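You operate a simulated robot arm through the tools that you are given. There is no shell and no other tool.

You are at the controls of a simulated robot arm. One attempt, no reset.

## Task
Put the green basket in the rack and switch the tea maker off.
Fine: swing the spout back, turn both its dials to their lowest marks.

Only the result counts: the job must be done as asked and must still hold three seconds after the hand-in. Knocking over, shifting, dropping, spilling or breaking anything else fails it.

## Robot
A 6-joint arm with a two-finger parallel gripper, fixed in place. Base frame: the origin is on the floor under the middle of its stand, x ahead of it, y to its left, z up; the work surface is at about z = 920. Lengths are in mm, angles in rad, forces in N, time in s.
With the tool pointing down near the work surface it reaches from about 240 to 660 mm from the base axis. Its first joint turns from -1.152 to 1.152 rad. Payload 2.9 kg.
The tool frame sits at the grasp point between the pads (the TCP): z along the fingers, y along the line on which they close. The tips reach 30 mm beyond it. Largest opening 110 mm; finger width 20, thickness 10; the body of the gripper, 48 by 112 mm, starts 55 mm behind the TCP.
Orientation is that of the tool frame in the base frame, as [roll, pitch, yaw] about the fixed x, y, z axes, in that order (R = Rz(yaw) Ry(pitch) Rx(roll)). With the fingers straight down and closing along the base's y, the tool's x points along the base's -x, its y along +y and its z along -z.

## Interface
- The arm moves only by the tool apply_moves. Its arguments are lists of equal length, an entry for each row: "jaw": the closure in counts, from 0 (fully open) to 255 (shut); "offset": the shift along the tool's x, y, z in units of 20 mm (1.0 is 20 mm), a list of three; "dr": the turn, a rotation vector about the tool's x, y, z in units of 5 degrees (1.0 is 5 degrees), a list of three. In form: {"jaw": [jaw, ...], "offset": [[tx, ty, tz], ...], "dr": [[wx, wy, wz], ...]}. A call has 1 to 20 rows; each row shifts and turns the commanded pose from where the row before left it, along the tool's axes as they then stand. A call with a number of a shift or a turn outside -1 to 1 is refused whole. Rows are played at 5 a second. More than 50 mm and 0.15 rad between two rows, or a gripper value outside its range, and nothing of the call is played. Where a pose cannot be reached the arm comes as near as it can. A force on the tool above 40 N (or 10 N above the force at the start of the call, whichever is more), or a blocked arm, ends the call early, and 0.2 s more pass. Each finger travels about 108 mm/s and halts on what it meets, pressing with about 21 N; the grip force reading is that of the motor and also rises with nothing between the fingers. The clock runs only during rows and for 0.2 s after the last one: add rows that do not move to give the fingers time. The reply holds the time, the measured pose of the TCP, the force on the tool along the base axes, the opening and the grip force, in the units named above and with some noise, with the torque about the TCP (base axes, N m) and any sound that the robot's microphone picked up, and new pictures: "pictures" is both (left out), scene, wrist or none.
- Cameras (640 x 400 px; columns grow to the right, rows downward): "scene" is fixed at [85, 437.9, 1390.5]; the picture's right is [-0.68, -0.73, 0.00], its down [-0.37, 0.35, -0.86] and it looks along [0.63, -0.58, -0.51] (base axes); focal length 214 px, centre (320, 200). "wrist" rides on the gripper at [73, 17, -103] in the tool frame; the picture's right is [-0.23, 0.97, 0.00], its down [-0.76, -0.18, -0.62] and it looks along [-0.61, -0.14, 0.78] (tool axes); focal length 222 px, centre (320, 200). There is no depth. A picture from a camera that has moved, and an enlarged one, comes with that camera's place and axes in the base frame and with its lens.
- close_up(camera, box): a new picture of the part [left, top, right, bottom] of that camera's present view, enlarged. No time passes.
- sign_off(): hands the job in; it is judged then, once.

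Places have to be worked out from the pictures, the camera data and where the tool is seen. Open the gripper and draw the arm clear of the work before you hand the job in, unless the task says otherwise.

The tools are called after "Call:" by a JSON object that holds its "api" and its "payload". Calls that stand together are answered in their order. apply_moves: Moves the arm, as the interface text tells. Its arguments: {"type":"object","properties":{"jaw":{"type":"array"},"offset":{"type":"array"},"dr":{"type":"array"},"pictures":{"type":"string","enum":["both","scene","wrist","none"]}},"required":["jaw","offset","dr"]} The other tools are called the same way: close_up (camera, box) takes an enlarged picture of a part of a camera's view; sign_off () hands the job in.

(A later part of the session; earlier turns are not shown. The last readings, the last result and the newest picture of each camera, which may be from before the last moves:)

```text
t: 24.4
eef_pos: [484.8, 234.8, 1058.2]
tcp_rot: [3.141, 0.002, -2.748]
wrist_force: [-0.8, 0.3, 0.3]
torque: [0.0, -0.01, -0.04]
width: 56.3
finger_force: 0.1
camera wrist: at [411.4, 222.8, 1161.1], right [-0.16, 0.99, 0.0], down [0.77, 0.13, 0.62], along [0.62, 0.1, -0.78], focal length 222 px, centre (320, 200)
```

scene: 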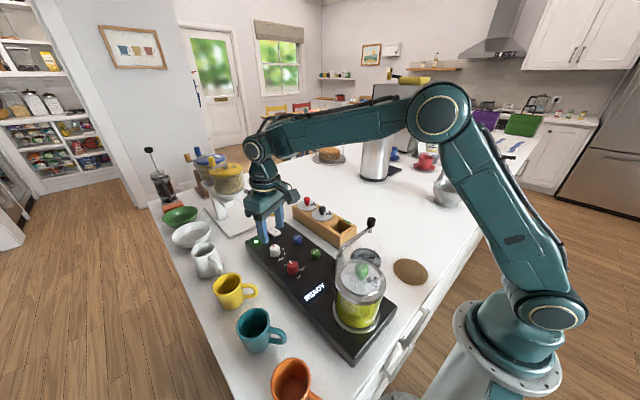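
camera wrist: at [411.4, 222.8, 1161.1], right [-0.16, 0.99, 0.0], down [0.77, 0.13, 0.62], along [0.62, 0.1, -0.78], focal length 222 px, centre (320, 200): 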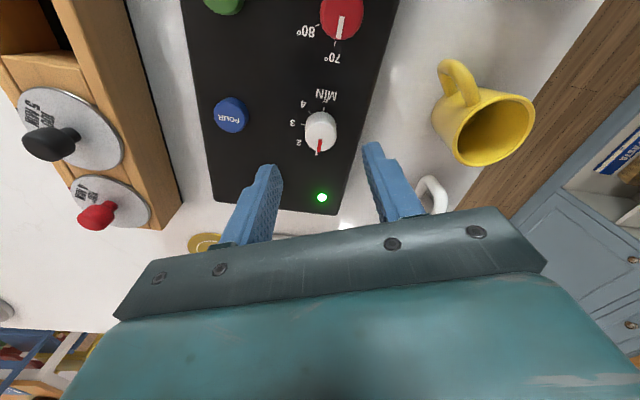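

Call:
{"api": "close_up", "payload": {"camera": "wrist", "box": [275, 80, 365, 160]}}

Call:
{"api": "close_up", "payload": {"camera": "wrist", "box": [290, 0, 390, 70]}}

Call:
{"api": "close_up", "payload": {"camera": "scene", "box": [240, 225, 325, 290]}}

```text
5.00 times, centred on (320, 120) of wrist
camera zoom: at [411.4, 222.8, 1161.1], right [-0.16, 0.99, 0.0], down [0.77, 0.13, 0.62], along [0.62, 0.1, -0.78], focal length 1111 px, centre (320, 600)
```

zoom: 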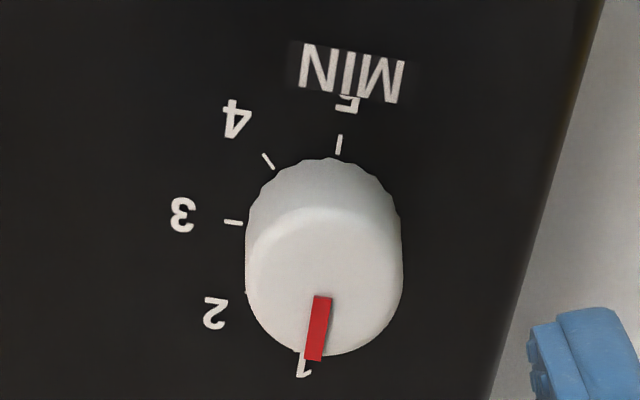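

```text
5.71 times, centred on (340, 35) of wrist
camera zoom: at [411.4, 222.8, 1161.1], right [-0.16, 0.99, 0.0], down [0.77, 0.13, 0.62], along [0.62, 0.1, -0.78], focal length 1269 px, centre (206, 1143)
```

zoom: 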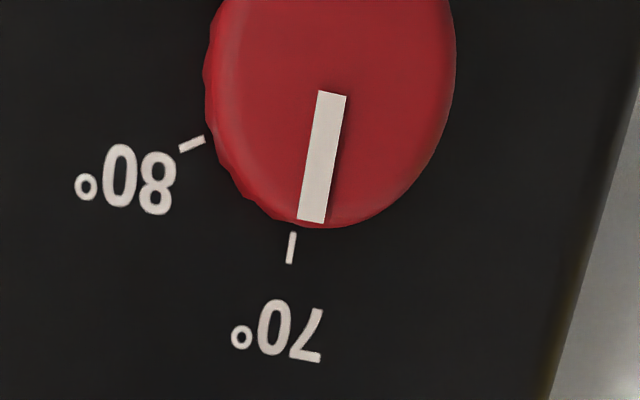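

```text
6.15 times, centred on (282, 258) of scene
camera zoom: at [85.0, 437.8, 1390.5], right [-0.68, -0.73, 0.0], down [-0.37, 0.35, -0.86], along [0.63, -0.58, -0.51], focal length 1320 px, centre (551, -154)
```

zoom: 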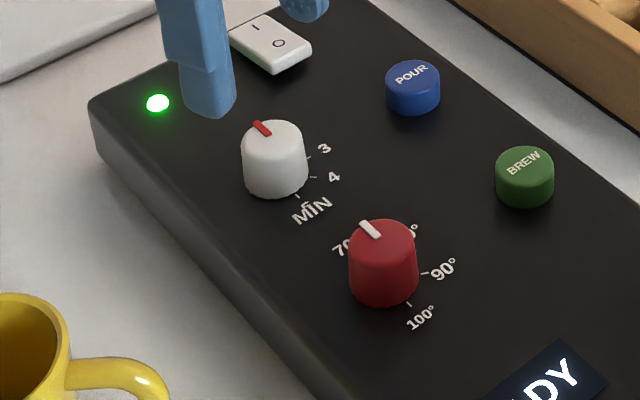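

The white pointer now lies along +x on the "1" mark. Next is the rocker switch: I move above it (about (560, 190)), squaring the tool, to see exactly where its O end is.

Call:
{"api": "apply_moves", "payload": {"jaw": [125, 125, 125, 125, 125, 125, 125, 125, 125], "offset": [[-0.47, -0.805, 0], [-0.47, -0.805, 0], [-0.47, -0.805, 0], [-0.47, -0.805, 0], [0, 0, 0], [0, 0, 0], [0, 0, 0], [0, 0, 0], [0, 0, 0]], "dr": [[0, 0, 0], [0, 0, 0], [0, 0, 0], [0, 0, 0], [0, 0, 1], [0, 0, 1], [0, 0, 1], [0, 0, 1], [0, 0, 0.5]], "pictures": "wrist"}}

```text
t: 26.4
eef_pos: [544.8, 188.6, 1059.8]
tcp_rot: [3.139, 0.0, 3.141]
wrist_force: [0.1, 0.0, -0.1]
torque: [-0.03, 0.0, 0.0]
width: 56.1
finger_force: 0.1
camera wrist: at [471.9, 206.4, 1160.3], right [0.23, 0.97, 0.0], down [0.76, -0.18, 0.62], along [0.61, -0.14, -0.78], focal length 222 px, centre (320, 200)
```

wrist: 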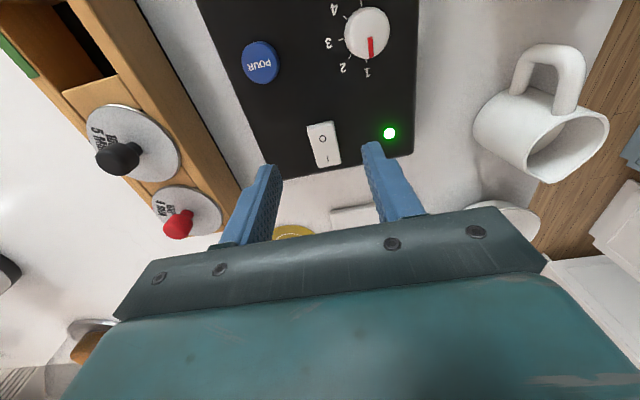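

Call:
{"api": "close_up", "payload": {"camera": "wrist", "box": [285, 100, 425, 190]}}

Call:
{"api": "close_up", "payload": {"camera": "wrist", "box": [320, 0, 420, 90]}}

Call:
{"api": "close_up", "payload": {"camera": "scene", "box": [240, 210, 310, 265]}}

```text
4.44 times, centred on (355, 145) of wrist
camera zoom: at [471.9, 206.4, 1160.3], right [0.23, 0.97, 0.0], down [0.76, -0.18, 0.62], along [0.61, -0.14, -0.78], focal length 987 px, centre (164, 444)
```

zoom: 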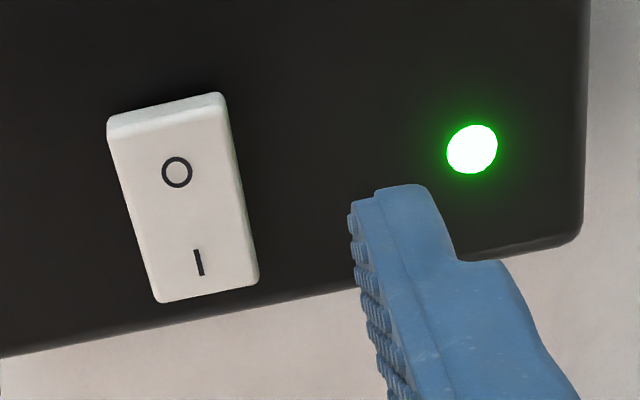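

```text
4.44 times, centred on (370, 45) of wrist
camera zoom: at [471.9, 206.4, 1160.3], right [0.23, 0.97, 0.0], down [0.76, -0.18, 0.62], along [0.61, -0.14, -0.78], focal length 987 px, centre (98, 889)
```

zoom: 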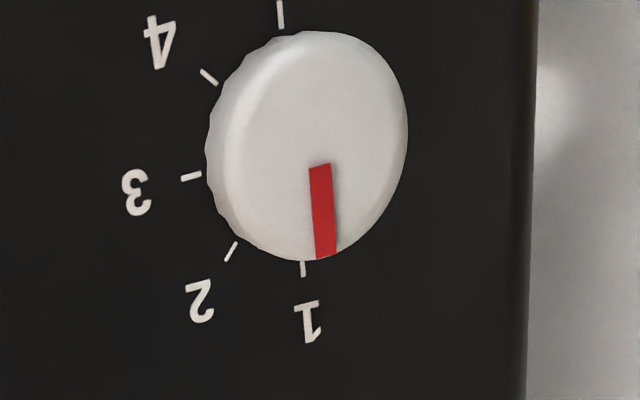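

```text
7.27 times, centred on (275, 238) of scene
camera zoom: at [85.0, 437.9, 1390.5], right [-0.68, -0.73, 0.0], down [-0.37, 0.35, -0.86], along [0.63, -0.58, -0.51], focal length 1560 px, centre (647, -73)
```

zoom: 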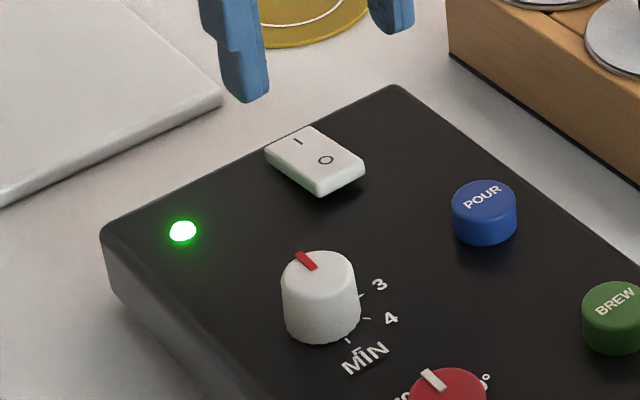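

Both dials read right. The rocker spans about x 540–582, y 179–202, with the raised O end near (545, 190.5, 977). I close the fingers and press down gently on the O end.

Call:
{"api": "apply_moves", "payload": {"jaw": [255, 255, 255, 255, 255, 255, 255, 255, 255], "offset": [[0.2, 0.075, 0], [0, 0, 0.8], [0, 0, 0.8], [0, 0, 0.8], [0, 0, 0.15], [0, 0, 0.15], [0, 0, 0.15], [0, 0, 0.1], [0, 0, 0]], "dr": [[0, 0, 0], [0, 0, 0], [0, 0, 0], [0, 0, 0], [0, 0, 0], [0, 0, 0], [0, 0, 0], [0, 0, 0], [0, 0, 0]], "pictures": "both"}}

```text
t: 28.4
eef_pos: [539.9, 190.0, 1000.7]
tcp_rot: [3.14, 0.004, -3.14]
wrist_force: [-7.8, -1.4, 17.7]
torque: [-0.03, 0.02, 0.01]
width: 0.0
finger_force: 20.9
heard: click
camera wrist: at [467.3, 207.9, 1102.8], right [0.23, 0.97, 0.0], down [0.76, -0.18, 0.63], along [0.61, -0.14, -0.78], focal length 222 px, centre (320, 200)
```

scene: 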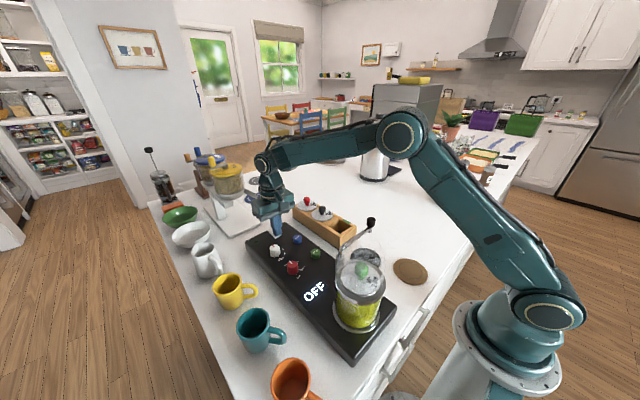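
wrist: 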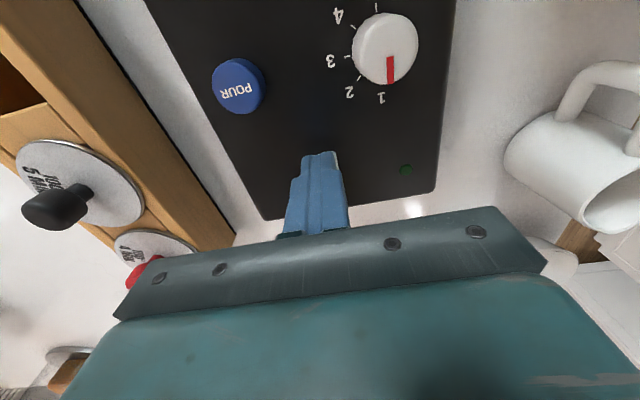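

The switch clicked; the display shows OFF and the LED is out. I rise and travel above the pot at z≈1200 with the fingers partly open.

Call:
{"api": "apply_moves", "payload": {"jaw": [255, 255, 200, 125, 125, 125, 125, 125, 125, 125, 125, 125, 125, 125, 125, 125, 125, 125, 125, 125], "offset": [[0, 0, -1], [0, 0, -1], [0, 0, -1], [0, 0, -1], [0.955, 0.03, -1], [0.955, 0.03, -1], [0.955, 0.03, -1], [0.955, 0.03, -1], [0.955, 0.03, -1], [0.955, 0.03, -1], [0.955, 0.03, 0], [0.955, 0.03, 0], [0.955, 0.03, 0], [0.955, 0.03, 0], [0.955, 0.03, 0], [0.955, 0.03, 0], [0.955, 0.03, 0], [0.955, 0.03, 0], [0.955, 0.03, 0], [0.955, 0.03, 0]], "dr": [[0, 0, 0], [0, 0, 0], [0, 0, 0], [0, 0, 0], [0, 0, 0], [0, 0, 0], [0, 0, 0], [0, 0, 0], [0, 0, 0], [0, 0, 0], [0, 0, 0], [0, 0, 0], [0, 0, 0], [0, 0, 0], [0, 0, 0], [0, 0, 0], [0, 0, 0], [0, 0, 0], [0, 0, 0], [0, 0, 0]], "pictures": "both"}}

```text
t: 32.6
eef_pos: [234.0, 200.1, 1199.6]
tcp_rot: [-3.142, 0.0, 3.14]
wrist_force: [0.0, 0.0, 0.7]
torque: [-0.01, -0.02, 0.03]
width: 56.1
finger_force: 0.0
camera wrist: at [162.0, 217.4, 1300.9], right [0.23, 0.97, 0.0], down [0.76, -0.18, 0.62], along [0.61, -0.14, -0.78], focal length 222 px, centre (320, 200)
```

scene: 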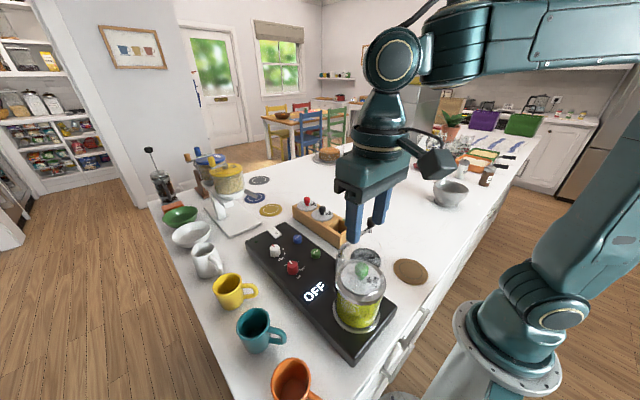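
wrist: 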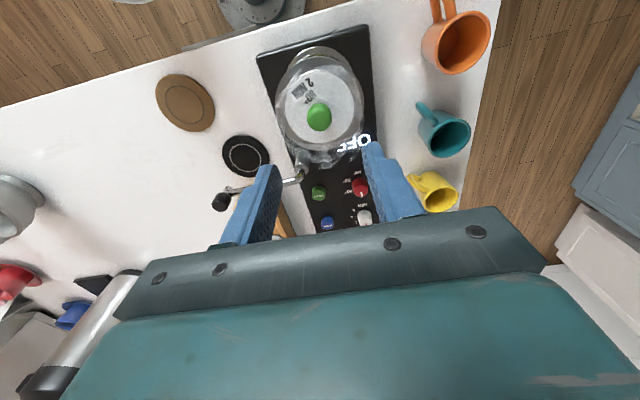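

Call:
{"api": "close_up", "payload": {"camera": "wrist", "box": [250, 30, 390, 190]}}

Call:
{"api": "close_up", "payload": {"camera": "scene", "box": [325, 230, 400, 335]}}

Call:
{"api": "close_up", "payload": {"camera": "scene", "box": [265, 220, 325, 265]}}

```text
2.50 times, centred on (320, 110) of wrist
camera zoom: at [162.0, 217.4, 1300.9], right [0.23, 0.97, 0.0], down [0.76, -0.18, 0.62], along [0.61, -0.14, -0.78], focal length 555 px, centre (320, 425)
```

zoom: 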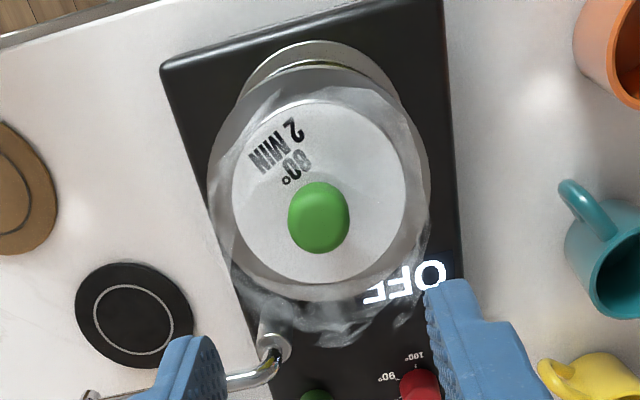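

```text
3.81 times, centred on (362, 282) of scene
camera zoom: at [85.0, 437.8, 1390.5], right [-0.68, -0.73, 0.0], down [-0.37, 0.35, -0.86], along [0.63, -0.58, -0.51], focal length 817 px, centre (158, -114)
```

zoom: 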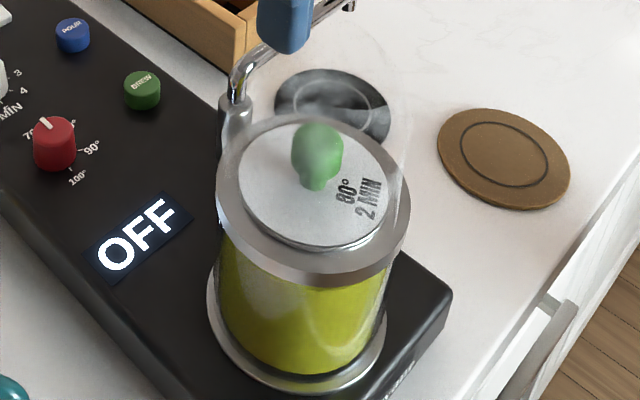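

```text
8.89 times, centred on (295, 242) of scene
camera zoom: at [85.0, 437.8, 1390.5], right [-0.68, -0.73, 0.0], down [-0.37, 0.35, -0.86], along [0.63, -0.58, -0.51], focal length 1906 px, centre (542, -178)
```

zoom: 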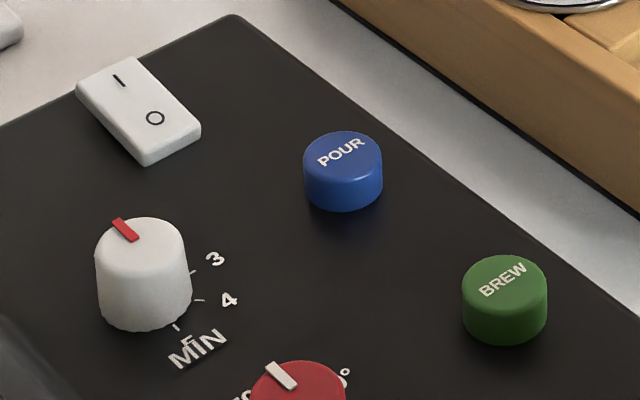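

Pot: knob bulb centre ≈ (231, 200.7, 1086), ~23 mm wide, lid top ≈ 1064, lid diameter 70. I centre over it and descend to z≈1112 first to verify alignment.

Call:
{"api": "apply_moves", "payload": {"jaw": [125, 125, 125, 125, 125, 125], "offset": [[0.15, 0.02, 0.88], [0, 0, 0.88], [0, 0, 0.88], [0, 0, 0.88], [0, 0, 0.86], [0, 0, 0]], "dr": [[0, 0, 0], [0, 0, 0], [0, 0, 0], [0, 0, 0], [0, 0, 0], [0, 0, 0]], "pictures": "both"}}

```text
t: 34.0
eef_pos: [232.5, 200.2, 1110.2]
tcp_rot: [3.139, 0.003, -3.141]
wrist_force: [-0.4, 0.3, -0.3]
torque: [-0.01, -0.04, 0.01]
width: 56.0
finger_force: 0.0
camera wrist: at [159.8, 217.4, 1212.6], right [0.23, 0.97, 0.0], down [0.76, -0.18, 0.62], along [0.61, -0.14, -0.78], focal length 222 px, centre (320, 200)
```

scene: 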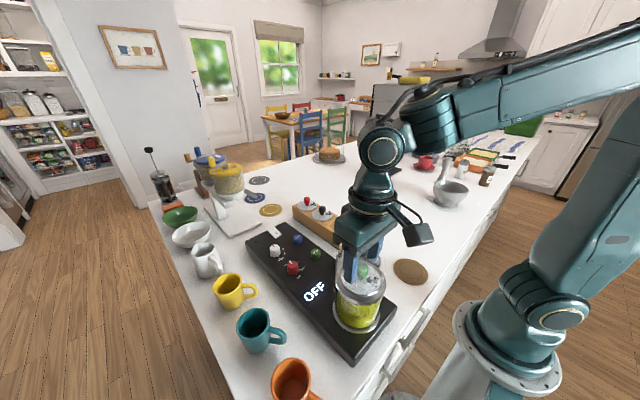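
wrist: 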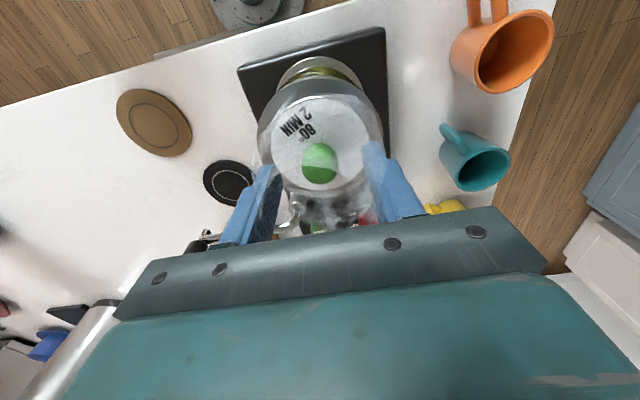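

Call:
{"api": "close_up", "payload": {"camera": "wrist", "box": [250, 80, 390, 245]}}

Call:
{"api": "close_up", "payload": {"camera": "scene", "box": [325, 220, 405, 300]}}

```text
2.42 times, centred on (320, 162) of wrist
camera zoom: at [159.8, 217.4, 1212.6], right [0.23, 0.97, 0.0], down [0.76, -0.18, 0.62], along [0.61, -0.14, -0.78], focal length 538 px, centre (320, 291)
```

zoom: 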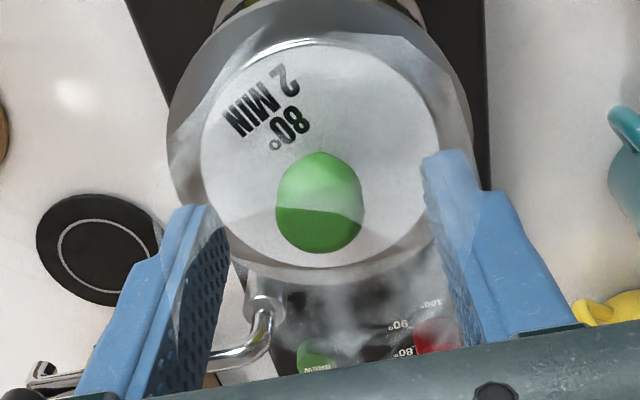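

```text
5.00 times, centred on (365, 260) of scene
camera zoom: at [85.0, 437.9, 1390.5], right [-0.68, -0.73, 0.0], down [-0.37, 0.35, -0.86], along [0.63, -0.58, -0.51], focal length 1072 px, centre (95, -100)
```

zoom: 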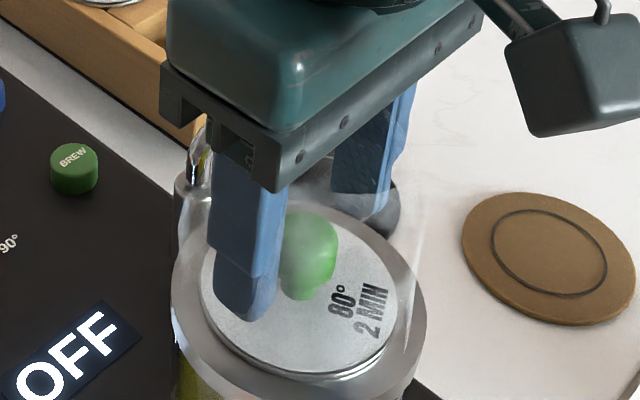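

The knob is between the fingers, ~2 mm nearer the base than the TCP. I adjust, lower to TCP z≈1098 (tips just above the lid), and close on the knob.

Call:
{"api": "apply_moves", "payload": {"jaw": [125, 125, 255, 255, 255], "offset": [[0.11, 0.03, 0.3], [0, 0, 0.3], [0, 0, 0], [0, 0, 0], [0, 0, 0]], "dr": [[0, 0, 0], [0, 0, 0], [0, 0, 0], [0, 0, 0], [0, 0, 0]], "pictures": "both"}}

```text
t: 35.2
eef_pos: [229.6, 199.2, 1099.1]
tcp_rot: [3.139, -0.001, -3.141]
wrist_force: [-0.4, 0.5, 0.6]
torque: [-0.02, 0.0, 0.05]
width: 22.2
finger_force: 20.9
camera wrist: at [157.2, 218.1, 1201.3], right [0.23, 0.97, 0.0], down [0.76, -0.18, 0.62], along [0.61, -0.14, -0.78], focal length 222 px, centre (320, 200)
```

scene: 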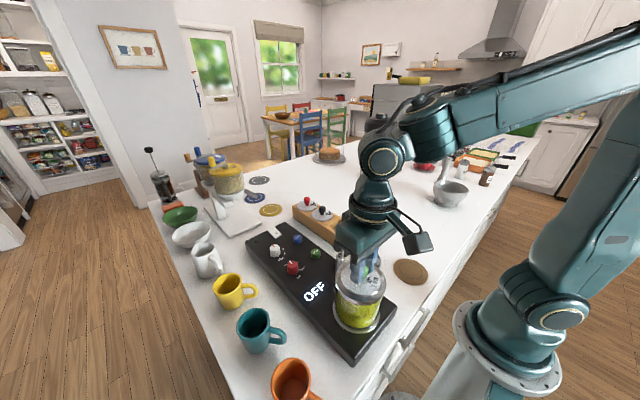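
wrist: 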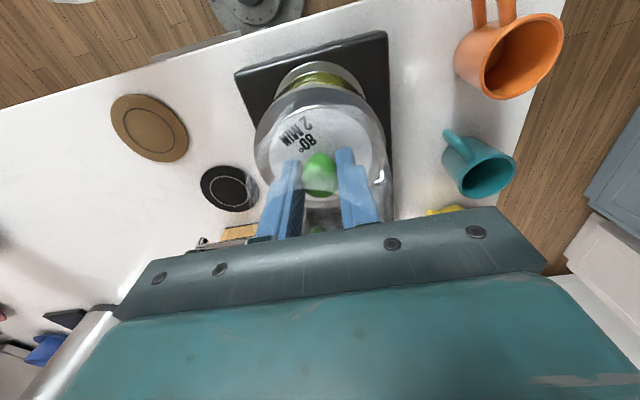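

The knob is held (22.2 mm). I lift slowly, straight up, 48 mm, and check that the basket comes along without the pot.

Call:
{"api": "apply_moves", "payload": {"jaw": [255, 255, 255, 255, 255, 255], "offset": [[0, 0, -0.3], [0, 0, -0.4], [0, 0, -0.4], [0, 0, -0.4], [0, 0, -0.45], [0, 0, -0.45]], "dr": [[0, 0, 0], [0, 0, 0], [0, 0, 0], [0, 0, 0], [0, 0, 0], [0, 0, 0]], "pictures": "both"}}

Call:
{"api": "close_up", "payload": {"camera": "scene", "box": [320, 205, 410, 335]}}

```text
t: 36.6
eef_pos: [230.3, 199.8, 1148.4]
tcp_rot: [3.141, 0.002, -3.14]
wrist_force: [-0.5, 0.1, -0.8]
torque: [-0.02, -0.03, 0.0]
width: 22.1
finger_force: 20.8
camera wrist: at [157.3, 217.8, 1249.7], right [0.23, 0.97, 0.0], down [0.76, -0.18, 0.62], along [0.61, -0.14, -0.78], focal length 222 px, centre (320, 200)
```

scene: 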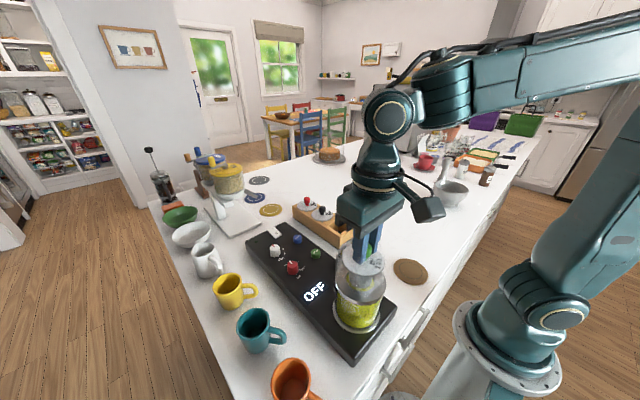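
wrist: 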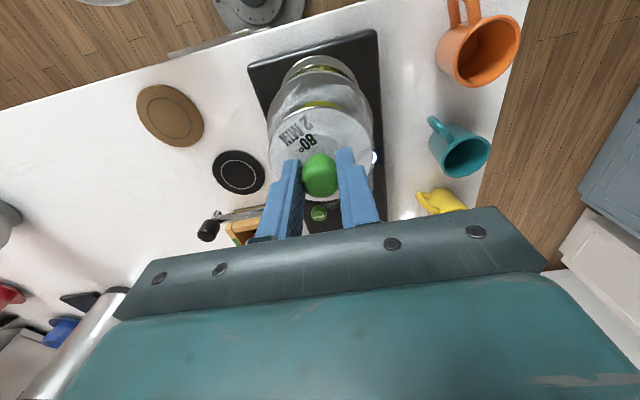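

```text
3.08 times, centred on (365, 270) of scene
camera zoom: at [85.0, 437.9, 1390.5], right [-0.68, -0.73, 0.0], down [-0.37, 0.35, -0.86], along [0.63, -0.58, -0.51], focal length 660 px, centre (182, -15)
```

zoom: 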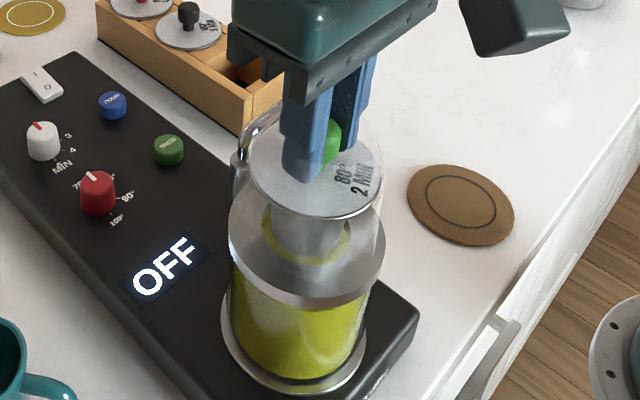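

The basket (a mesh cylinder under the lid) is coming out freely, pot undisturbed. I keep lifting until its bottom clears the rim.

Call:
{"api": "apply_moves", "payload": {"jaw": [255, 255, 255, 255, 255, 255], "offset": [[0, 0, -0.45], [0, 0, -0.45], [0, 0, -0.45], [0, 0, -0.45], [0, 0, -0.45], [0, 0, -0.3]], "dr": [[0, 0, 0], [0, 0, 0], [0, 0, 0], [0, 0, 0], [0, 0, 0], [0, 0, 0]], "pictures": "both"}}

Call:
{"api": "close_up", "payload": {"camera": "scene", "box": [320, 190, 410, 320]}}

```text
t: 38.0
eef_pos: [228.8, 200.5, 1198.3]
tcp_rot: [3.139, 0.003, -3.141]
wrist_force: [1.2, 0.5, -0.4]
torque: [-0.02, -0.01, 0.02]
width: 22.3
finger_force: 21.6
camera wrist: at [156.7, 217.6, 1300.5], right [0.23, 0.97, 0.0], down [0.76, -0.18, 0.62], along [0.61, -0.14, -0.78], focal length 222 px, centre (320, 200)
```

scene: 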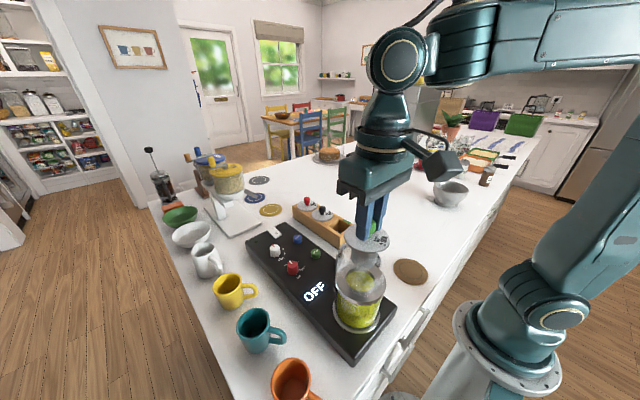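
wrist: 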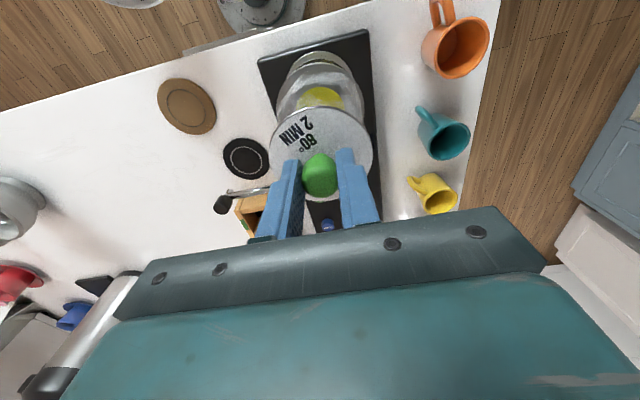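

```text
3.08 times, centred on (365, 255) of scene
camera zoom: at [85.0, 437.9, 1390.5], right [-0.68, -0.73, 0.0], down [-0.37, 0.35, -0.86], along [0.63, -0.58, -0.51], focal length 660 px, centre (182, 31)
```

zoom: 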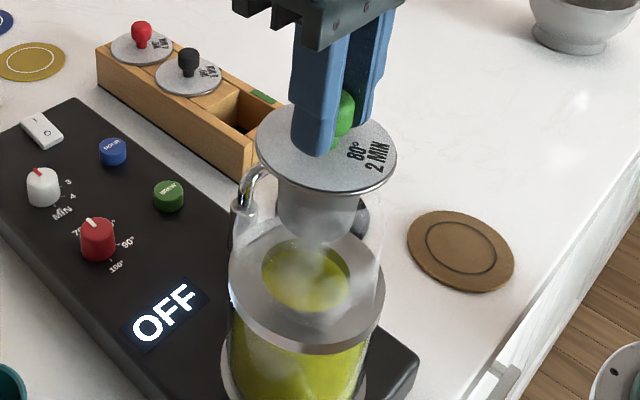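

The basket is out: body ~45 mm wide, ~50 mm tall, bottom around z 1114. I zoom on the rack for a precise slot location while the basket drips over the pot.

Call:
{"api": "close_up", "payload": {"camera": "scene", "box": [325, 210, 365, 250]}}

Call:
{"api": "close_up", "payload": {"camera": "scene", "box": [285, 195, 365, 250]}}

Call:
{"api": "close_up", "payload": {"camera": "wrist", "box": [240, 80, 400, 230]}}

```text
10.00 times, centred on (345, 230) of scene
camera zoom: at [85.0, 437.9, 1390.5], right [-0.68, -0.73, 0.0], down [-0.37, 0.35, -0.86], along [0.63, -0.58, -0.51], focal length 2145 px, centre (70, -100)
```

zoom: 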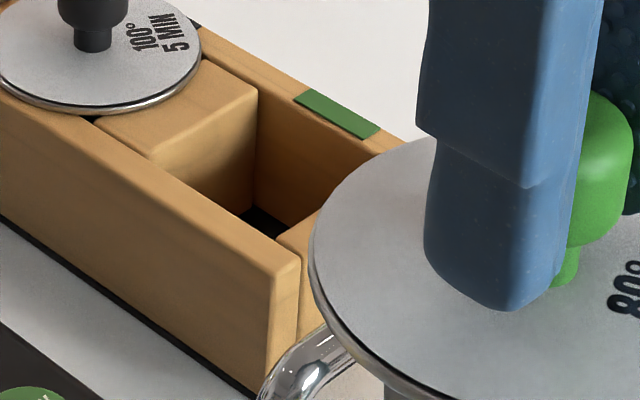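

```text
7.27 times, centred on (325, 222) of scene
camera zoom: at [85.0, 437.9, 1390.5], right [-0.68, -0.73, 0.0], down [-0.37, 0.35, -0.86], along [0.63, -0.58, -0.51], focal length 1560 px, centre (284, 36)
```

zoom: 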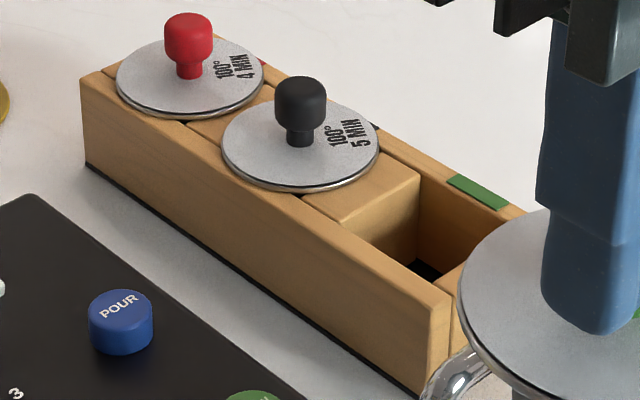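

```text
2.67 times, centred on (320, 155) of wrist
camera zoom: at [156.7, 217.6, 1300.5], right [0.23, 0.97, 0.0], down [0.76, -0.18, 0.62], along [0.61, -0.14, -0.78], focal length 592 px, centre (320, 320)
```

zoom: 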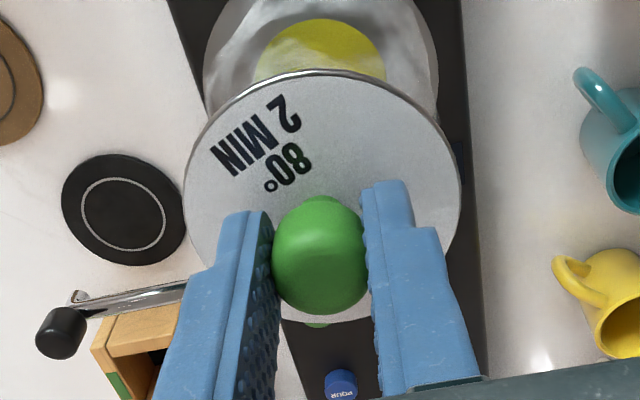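

Slot centre comes out at about (439, 26.5), hole ≈ 49–51 × 53 mm. I carry the basket there high (bottom above the spout's knob), then lower to a hover.

Call:
{"api": "apply_moves", "payload": {"jaw": [255, 255, 255, 255, 255, 255, 255, 255, 255, 255, 255, 255, 255, 255, 255, 255, 255, 255, 255, 255], "offset": [[-0.749, -0.621, 0], [-0.749, -0.621, 0], [-0.749, -0.621, 0], [-0.749, -0.621, 0], [-0.749, -0.621, 0], [-0.749, -0.621, 0], [-0.749, -0.621, 0], [-0.749, -0.621, 0], [-0.749, -0.621, 0], [-0.749, -0.621, 0], [-0.749, -0.621, 0], [-0.749, -0.621, 0], [-0.749, -0.621, 0], [-0.749, -0.621, 0], [0, 0, 0.8], [0, 0, 0.8], [0, 0, 0.8], [0, 0, 0.8], [0, 0, 0.8], [0, 0, 0.5]], "dr": [[0, 0, 0], [0, 0, 0], [0, 0, 0], [0, 0, 0], [0, 0, 0], [0, 0, 0], [0, 0, 0], [0, 0, 0], [0, 0, 0], [0, 0, 0], [0, 0, 0], [0, 0, 0], [0, 0, 0], [0, 0, 0], [0, 0, 0], [0, 0, 0], [0, 0, 0], [0, 0, 0], [0, 0, 0], [0, 0, 0]], "pictures": "both"}}

Call:
{"api": "close_up", "payload": {"camera": "scene", "box": [300, 180, 380, 260]}}

Call:
{"api": "close_up", "payload": {"camera": "wrist", "box": [250, 50, 390, 200]}}

```text
t: 42.2
eef_pos: [439.9, 28.0, 1107.3]
tcp_rot: [3.141, -0.001, 3.141]
wrist_force: [-1.3, -0.1, -1.5]
torque: [-0.03, 0.0, 0.02]
width: 22.0
finger_force: 21.2
camera wrist: at [367.1, 44.8, 1209.9], right [0.23, 0.97, 0.0], down [0.76, -0.18, 0.62], along [0.61, -0.14, -0.78], focal length 222 px, centre (320, 200)
```

scene: 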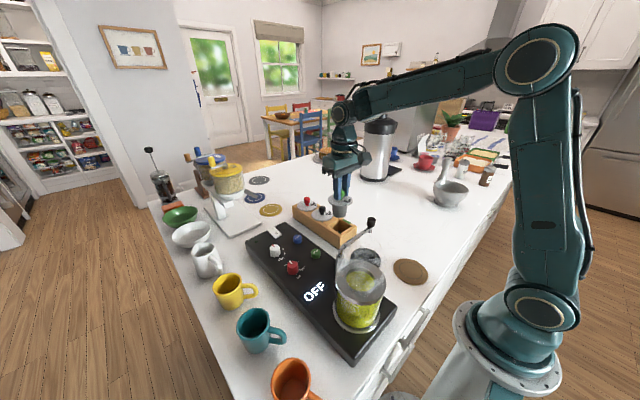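
wrist: 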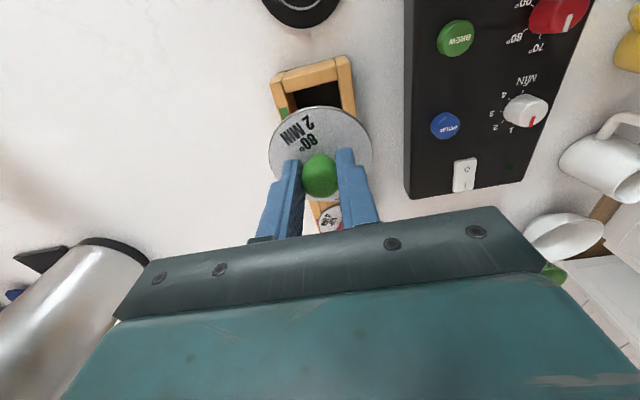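

```text
5.00 times, centred on (340, 220) of scene
camera zoom: at [85.0, 437.9, 1390.5], right [-0.68, -0.73, 0.0], down [-0.37, 0.35, -0.86], along [0.63, -0.58, -0.51], focal length 1072 px, centre (220, 100)
```

zoom: 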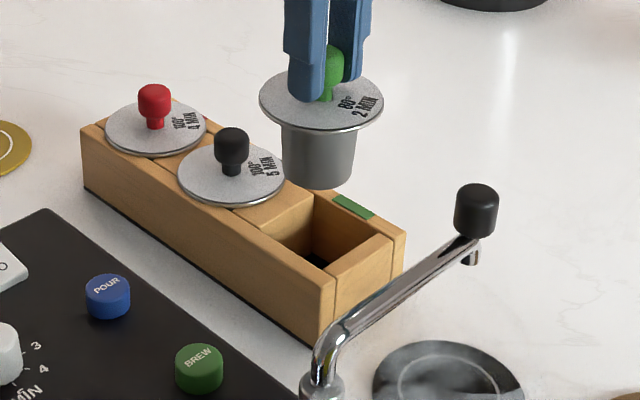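

```text
2.67 times, centred on (320, 125) of wrist
camera zoom: at [367.1, 44.8, 1209.9], right [0.23, 0.97, 0.0], down [0.76, -0.18, 0.62], along [0.61, -0.14, -0.78], focal length 592 px, centre (320, 400)
```

zoom: 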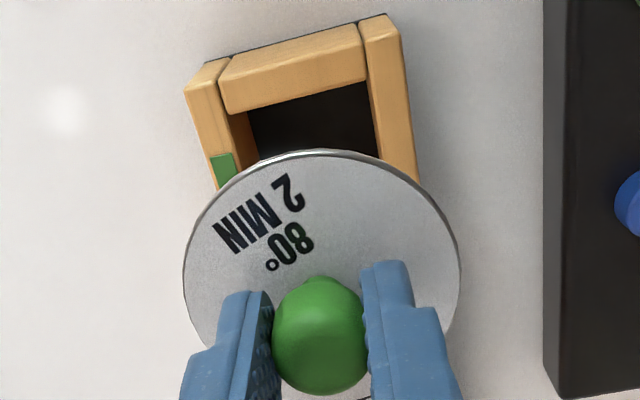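

The basket tapers (~45 mm top, ~37 mm bottom) and sits within ~1 mm of the slot centre in both views. I trim by under 1 mm and lower until its bottom just enters the hole.

Call:
{"api": "apply_moves", "payload": {"jaw": [255, 255, 255, 255, 255, 255], "offset": [[0.04, -0.04, 0.5], [0, 0, 0.5], [0, 0, 0.5], [0, 0, 0.5], [0, 0, 0.4], [0, 0, 0]], "dr": [[0, 0, 0], [0, 0, 0], [0, 0, 0], [0, 0, 0], [0, 0, 0], [0, 0, 0]], "pictures": "both"}}

Call:
{"api": "close_up", "payload": {"camera": "scene", "box": [310, 190, 370, 250]}}

Call:
{"api": "close_up", "payload": {"camera": "wrist", "box": [250, 70, 390, 220]}}

```text
t: 43.6
eef_pos: [439.2, 25.3, 1059.2]
tcp_rot: [3.138, 0.0, 3.139]
wrist_force: [0.1, -1.5, -0.8]
torque: [0.01, 0.01, 0.0]
width: 22.2
finger_force: 20.7
camera wrist: at [366.6, 43.8, 1162.2], right [0.23, 0.97, 0.0], down [0.76, -0.18, 0.62], along [0.61, -0.14, -0.78], focal length 222 px, centre (320, 200)
```

scene: 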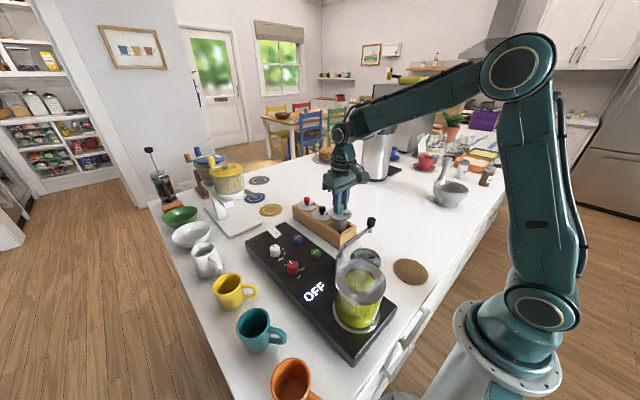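
wrist: 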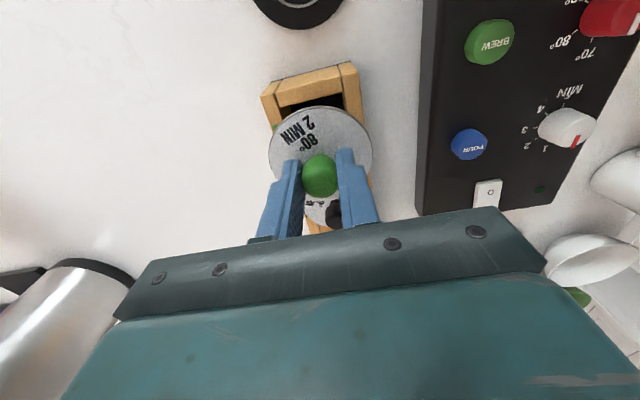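

```text
6.67 times, centred on (340, 220) of scene
camera zoom: at [85.0, 437.9, 1390.5], right [-0.68, -0.73, 0.0], down [-0.37, 0.35, -0.86], along [0.63, -0.58, -0.51], focal length 1430 px, centre (187, 67)
```

zoom: 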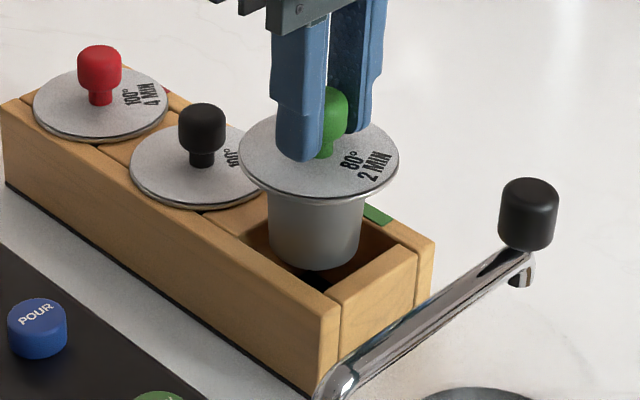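

```text
2.67 times, centred on (320, 145) of wrist
camera zoom: at [366.6, 43.8, 1162.2], right [0.23, 0.97, 0.0], down [0.76, -0.18, 0.62], along [0.61, -0.14, -0.78], focal length 592 px, centre (320, 347)
```

zoom: 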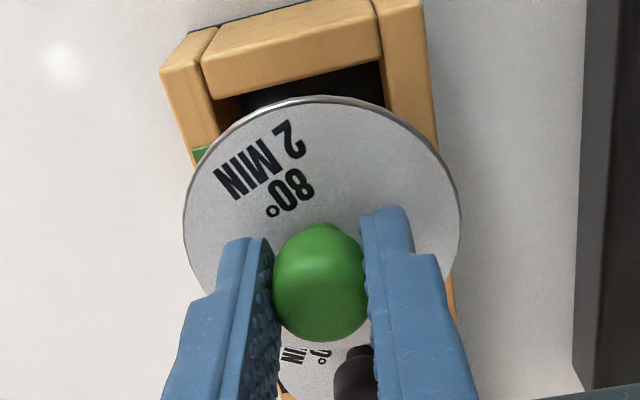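

The basket's bottom is inside the hole opening with clearance all around and no contact force. I lower slowly another 30 mm.

Call:
{"api": "apply_moves", "payload": {"jaw": [255, 255, 255, 255, 255, 255], "offset": [[0, 0, 0.3], [0, 0, 0.3], [0, 0, 0.3], [0, 0, 0.3], [0, 0, 0.3], [0, 0, 0]], "dr": [[0, 0, 0], [0, 0, 0], [0, 0, 0], [0, 0, 0], [0, 0, 0], [0, 0, 0]], "pictures": "both"}}

Call:
{"api": "close_up", "payload": {"camera": "scene", "box": [310, 190, 370, 250]}}

Call:
{"api": "close_up", "payload": {"camera": "wrist", "box": [250, 70, 390, 220]}}

```text
t: 45.0
eef_pos: [438.2, 26.1, 1029.3]
tcp_rot: [3.14, 0.0, 3.14]
wrist_force: [-0.9, -0.4, -0.8]
torque: [0.02, 0.0, 0.04]
width: 22.1
finger_force: 21.1
camera wrist: at [366.4, 43.8, 1132.3], right [0.23, 0.97, 0.0], down [0.76, -0.18, 0.62], along [0.61, -0.14, -0.78], focal length 222 px, centre (320, 200)
```

scene: 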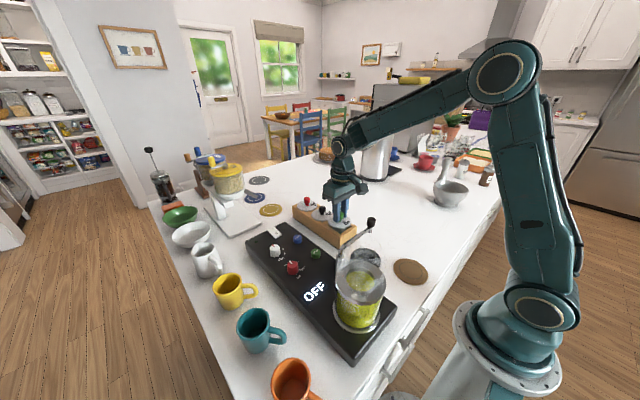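
wrist: 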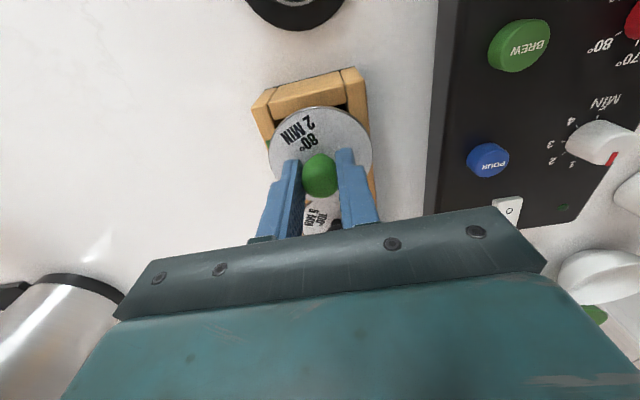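

```text
6.67 times, centred on (340, 220) of scene
camera zoom: at [85.0, 437.9, 1390.5], right [-0.68, -0.73, 0.0], down [-0.37, 0.35, -0.86], along [0.63, -0.58, -0.51], focal length 1430 px, centre (187, 67)
```

zoom: 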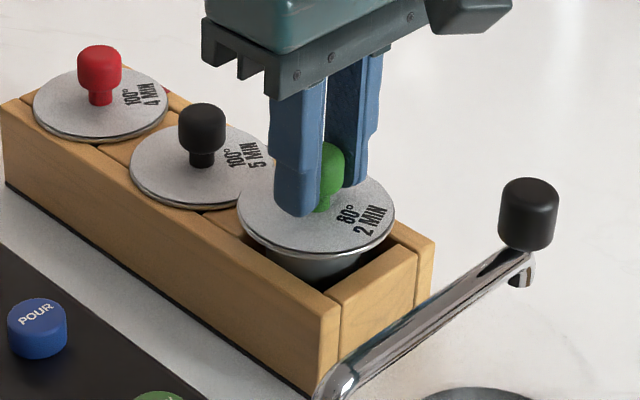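

```text
2.67 times, centred on (320, 145) of wrist
camera zoom: at [366.4, 43.8, 1132.3], right [0.23, 0.97, 0.0], down [0.76, -0.18, 0.62], along [0.61, -0.14, -0.78], focal length 592 px, centre (320, 347)
```

zoom: 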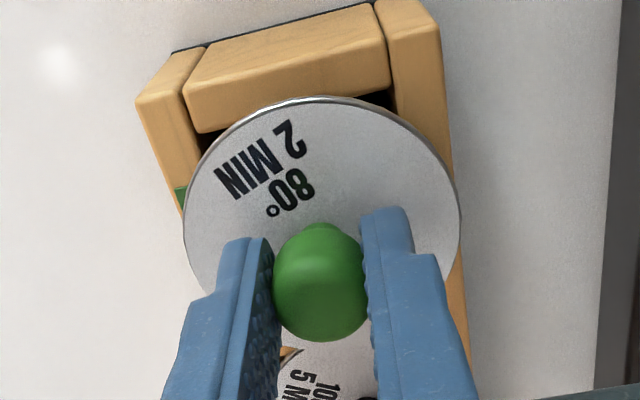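

Going well with no contact. I lower the last ~13 mm in small steps, then check the reading.

Call:
{"api": "apply_moves", "payload": {"jaw": [255, 255, 255, 255, 255], "offset": [[0, 0, 0.2], [0, 0, 0.2], [0, 0, 0.15], [0, 0, 0.1], [0, 0, 0]], "dr": [[0, 0, 0], [0, 0, 0], [0, 0, 0], [0, 0, 0], [0, 0, 0]], "pictures": "none"}}

Call:
{"api": "close_up", "payload": {"camera": "scene", "box": [310, 190, 370, 250]}}

```text
t: 46.2
eef_pos: [439.7, 25.1, 1016.3]
tcp_rot: [3.14, 0.0, 3.141]
wrist_force: [0.2, 0.4, -1.2]
torque: [-0.01, -0.01, 0.03]
width: 22.0
finger_force: 21.2
```

```text
6.67 times, centred on (340, 220) of scene
camera zoom: at [85.0, 437.9, 1390.5], right [-0.68, -0.73, 0.0], down [-0.37, 0.35, -0.86], along [0.63, -0.58, -0.51], focal length 1430 px, centre (187, 67)
```

zoom: 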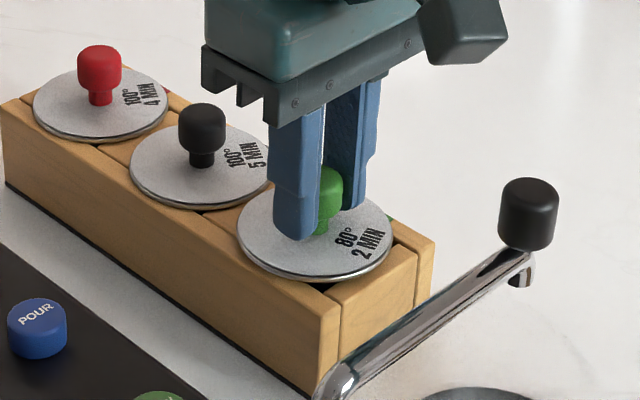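

The lid is nearly on the rack, no contact yet. I creep down 1 mm per row for 3 rows.

Call:
{"api": "apply_moves", "payload": {"jaw": [255, 255, 255, 255], "offset": [[0, 0, 0.05], [0, 0, 0.05], [0, 0, 0.05], [0, 0, 0]], "dr": [[0, 0, 0], [0, 0, 0], [0, 0, 0], [0, 0, 0]], "pictures": "none"}}

Call:
{"api": "close_up", "payload": {"camera": "scene", "box": [320, 200, 365, 245]}}

```text
t: 47.2
eef_pos: [439.0, 26.9, 1014.0]
tcp_rot: [3.138, 0.001, -3.14]
wrist_force: [0.6, -0.6, -0.3]
torque: [0.04, 0.0, -0.02]
width: 21.9
finger_force: 20.4
```

```text
8.89 times, centred on (342, 222) of scene
camera zoom: at [85.0, 437.9, 1390.5], right [-0.68, -0.73, 0.0], down [-0.37, 0.35, -0.86], along [0.63, -0.58, -0.51], focal length 1906 px, centre (120, 0)
```

zoom: 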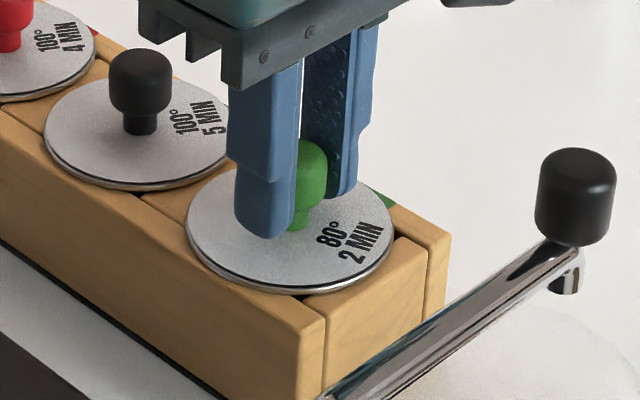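

Still no contact force, and the lid looks almost flush. I creep down another 2–3 mm.

Call:
{"api": "apply_moves", "payload": {"jaw": [255, 255, 255, 255], "offset": [[0, 0, 0.05], [0, 0, 0.04], [0, 0, 0.03], [0, 0, 0]], "dr": [[0, 0, 0], [0, 0, 0], [0, 0, 0], [0, 0, 0]], "pictures": "none"}}

Call:
{"api": "close_up", "payload": {"camera": "scene", "box": [320, 200, 365, 245]}}

```text
t: 48.2
eef_pos: [439.0, 26.7, 1013.2]
tcp_rot: [-3.141, 0.005, -3.141]
wrist_force: [-8.7, -1.0, 34.3]
torque: [-0.08, 0.2, 0.06]
width: 22.3
finger_force: 21.3
```

```text
8.89 times, centred on (342, 222) of scene
camera zoom: at [84.3, 437.8, 1390.6], right [-0.68, -0.73, 0.0], down [-0.37, 0.35, -0.86], along [0.63, -0.58, -0.51], focal length 1906 px, centre (120, 0)
```

zoom: 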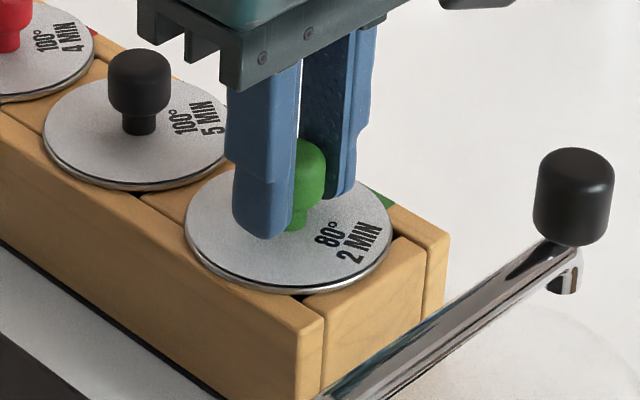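

The lid is seated (34 N contact). I back off about 1.4 mm to take the load off, then open the fingers.

Call:
{"api": "apply_moves", "payload": {"jaw": [255, 255, 200, 140, 140], "offset": [[0, 0, -0.07], [0, 0, 0], [0, 0, 0], [0, 0, 0], [0, 0, 0]], "dr": [[0, 0, 0], [0, 0, 0], [0, 0, 0], [0, 0, 0], [0, 0, 0]], "pictures": "both"}}

Call:
{"api": "close_up", "payload": {"camera": "scene", "box": [320, 200, 365, 245]}}

```text
t: 49.4
eef_pos: [438.2, 26.4, 1012.2]
tcp_rot: [3.139, 0.0, -3.14]
wrist_force: [0.5, 0.1, -0.1]
torque: [0.01, -0.03, 0.01]
width: 50.0
finger_force: 0.1
camera wrist: at [366.2, 44.1, 1115.2], right [0.23, 0.97, 0.0], down [0.76, -0.18, 0.62], along [0.61, -0.14, -0.78], focal length 222 px, centre (320, 200)
```

scene: 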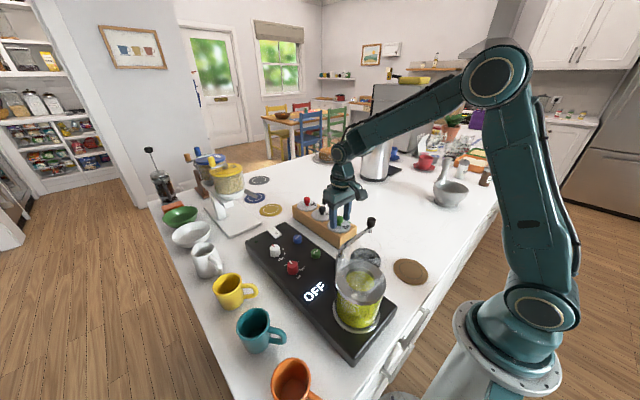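
wrist: 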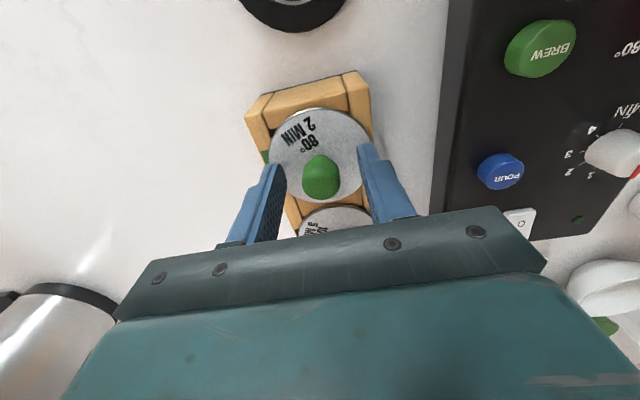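

```text
8.89 times, centred on (342, 222) of scene
camera zoom: at [85.0, 437.9, 1390.5], right [-0.68, -0.73, 0.0], down [-0.37, 0.35, -0.86], along [0.63, -0.58, -0.51], focal length 1906 px, centre (120, 0)
```

zoom: 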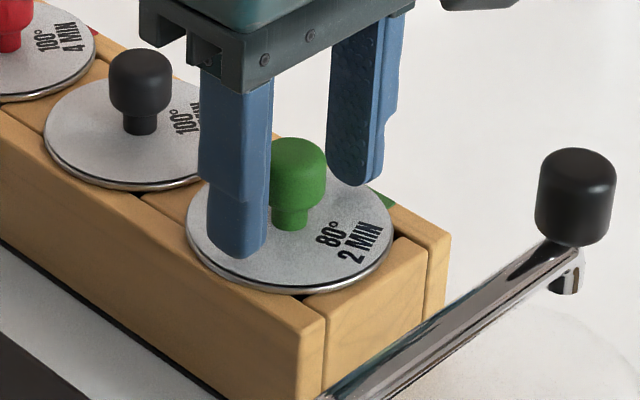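

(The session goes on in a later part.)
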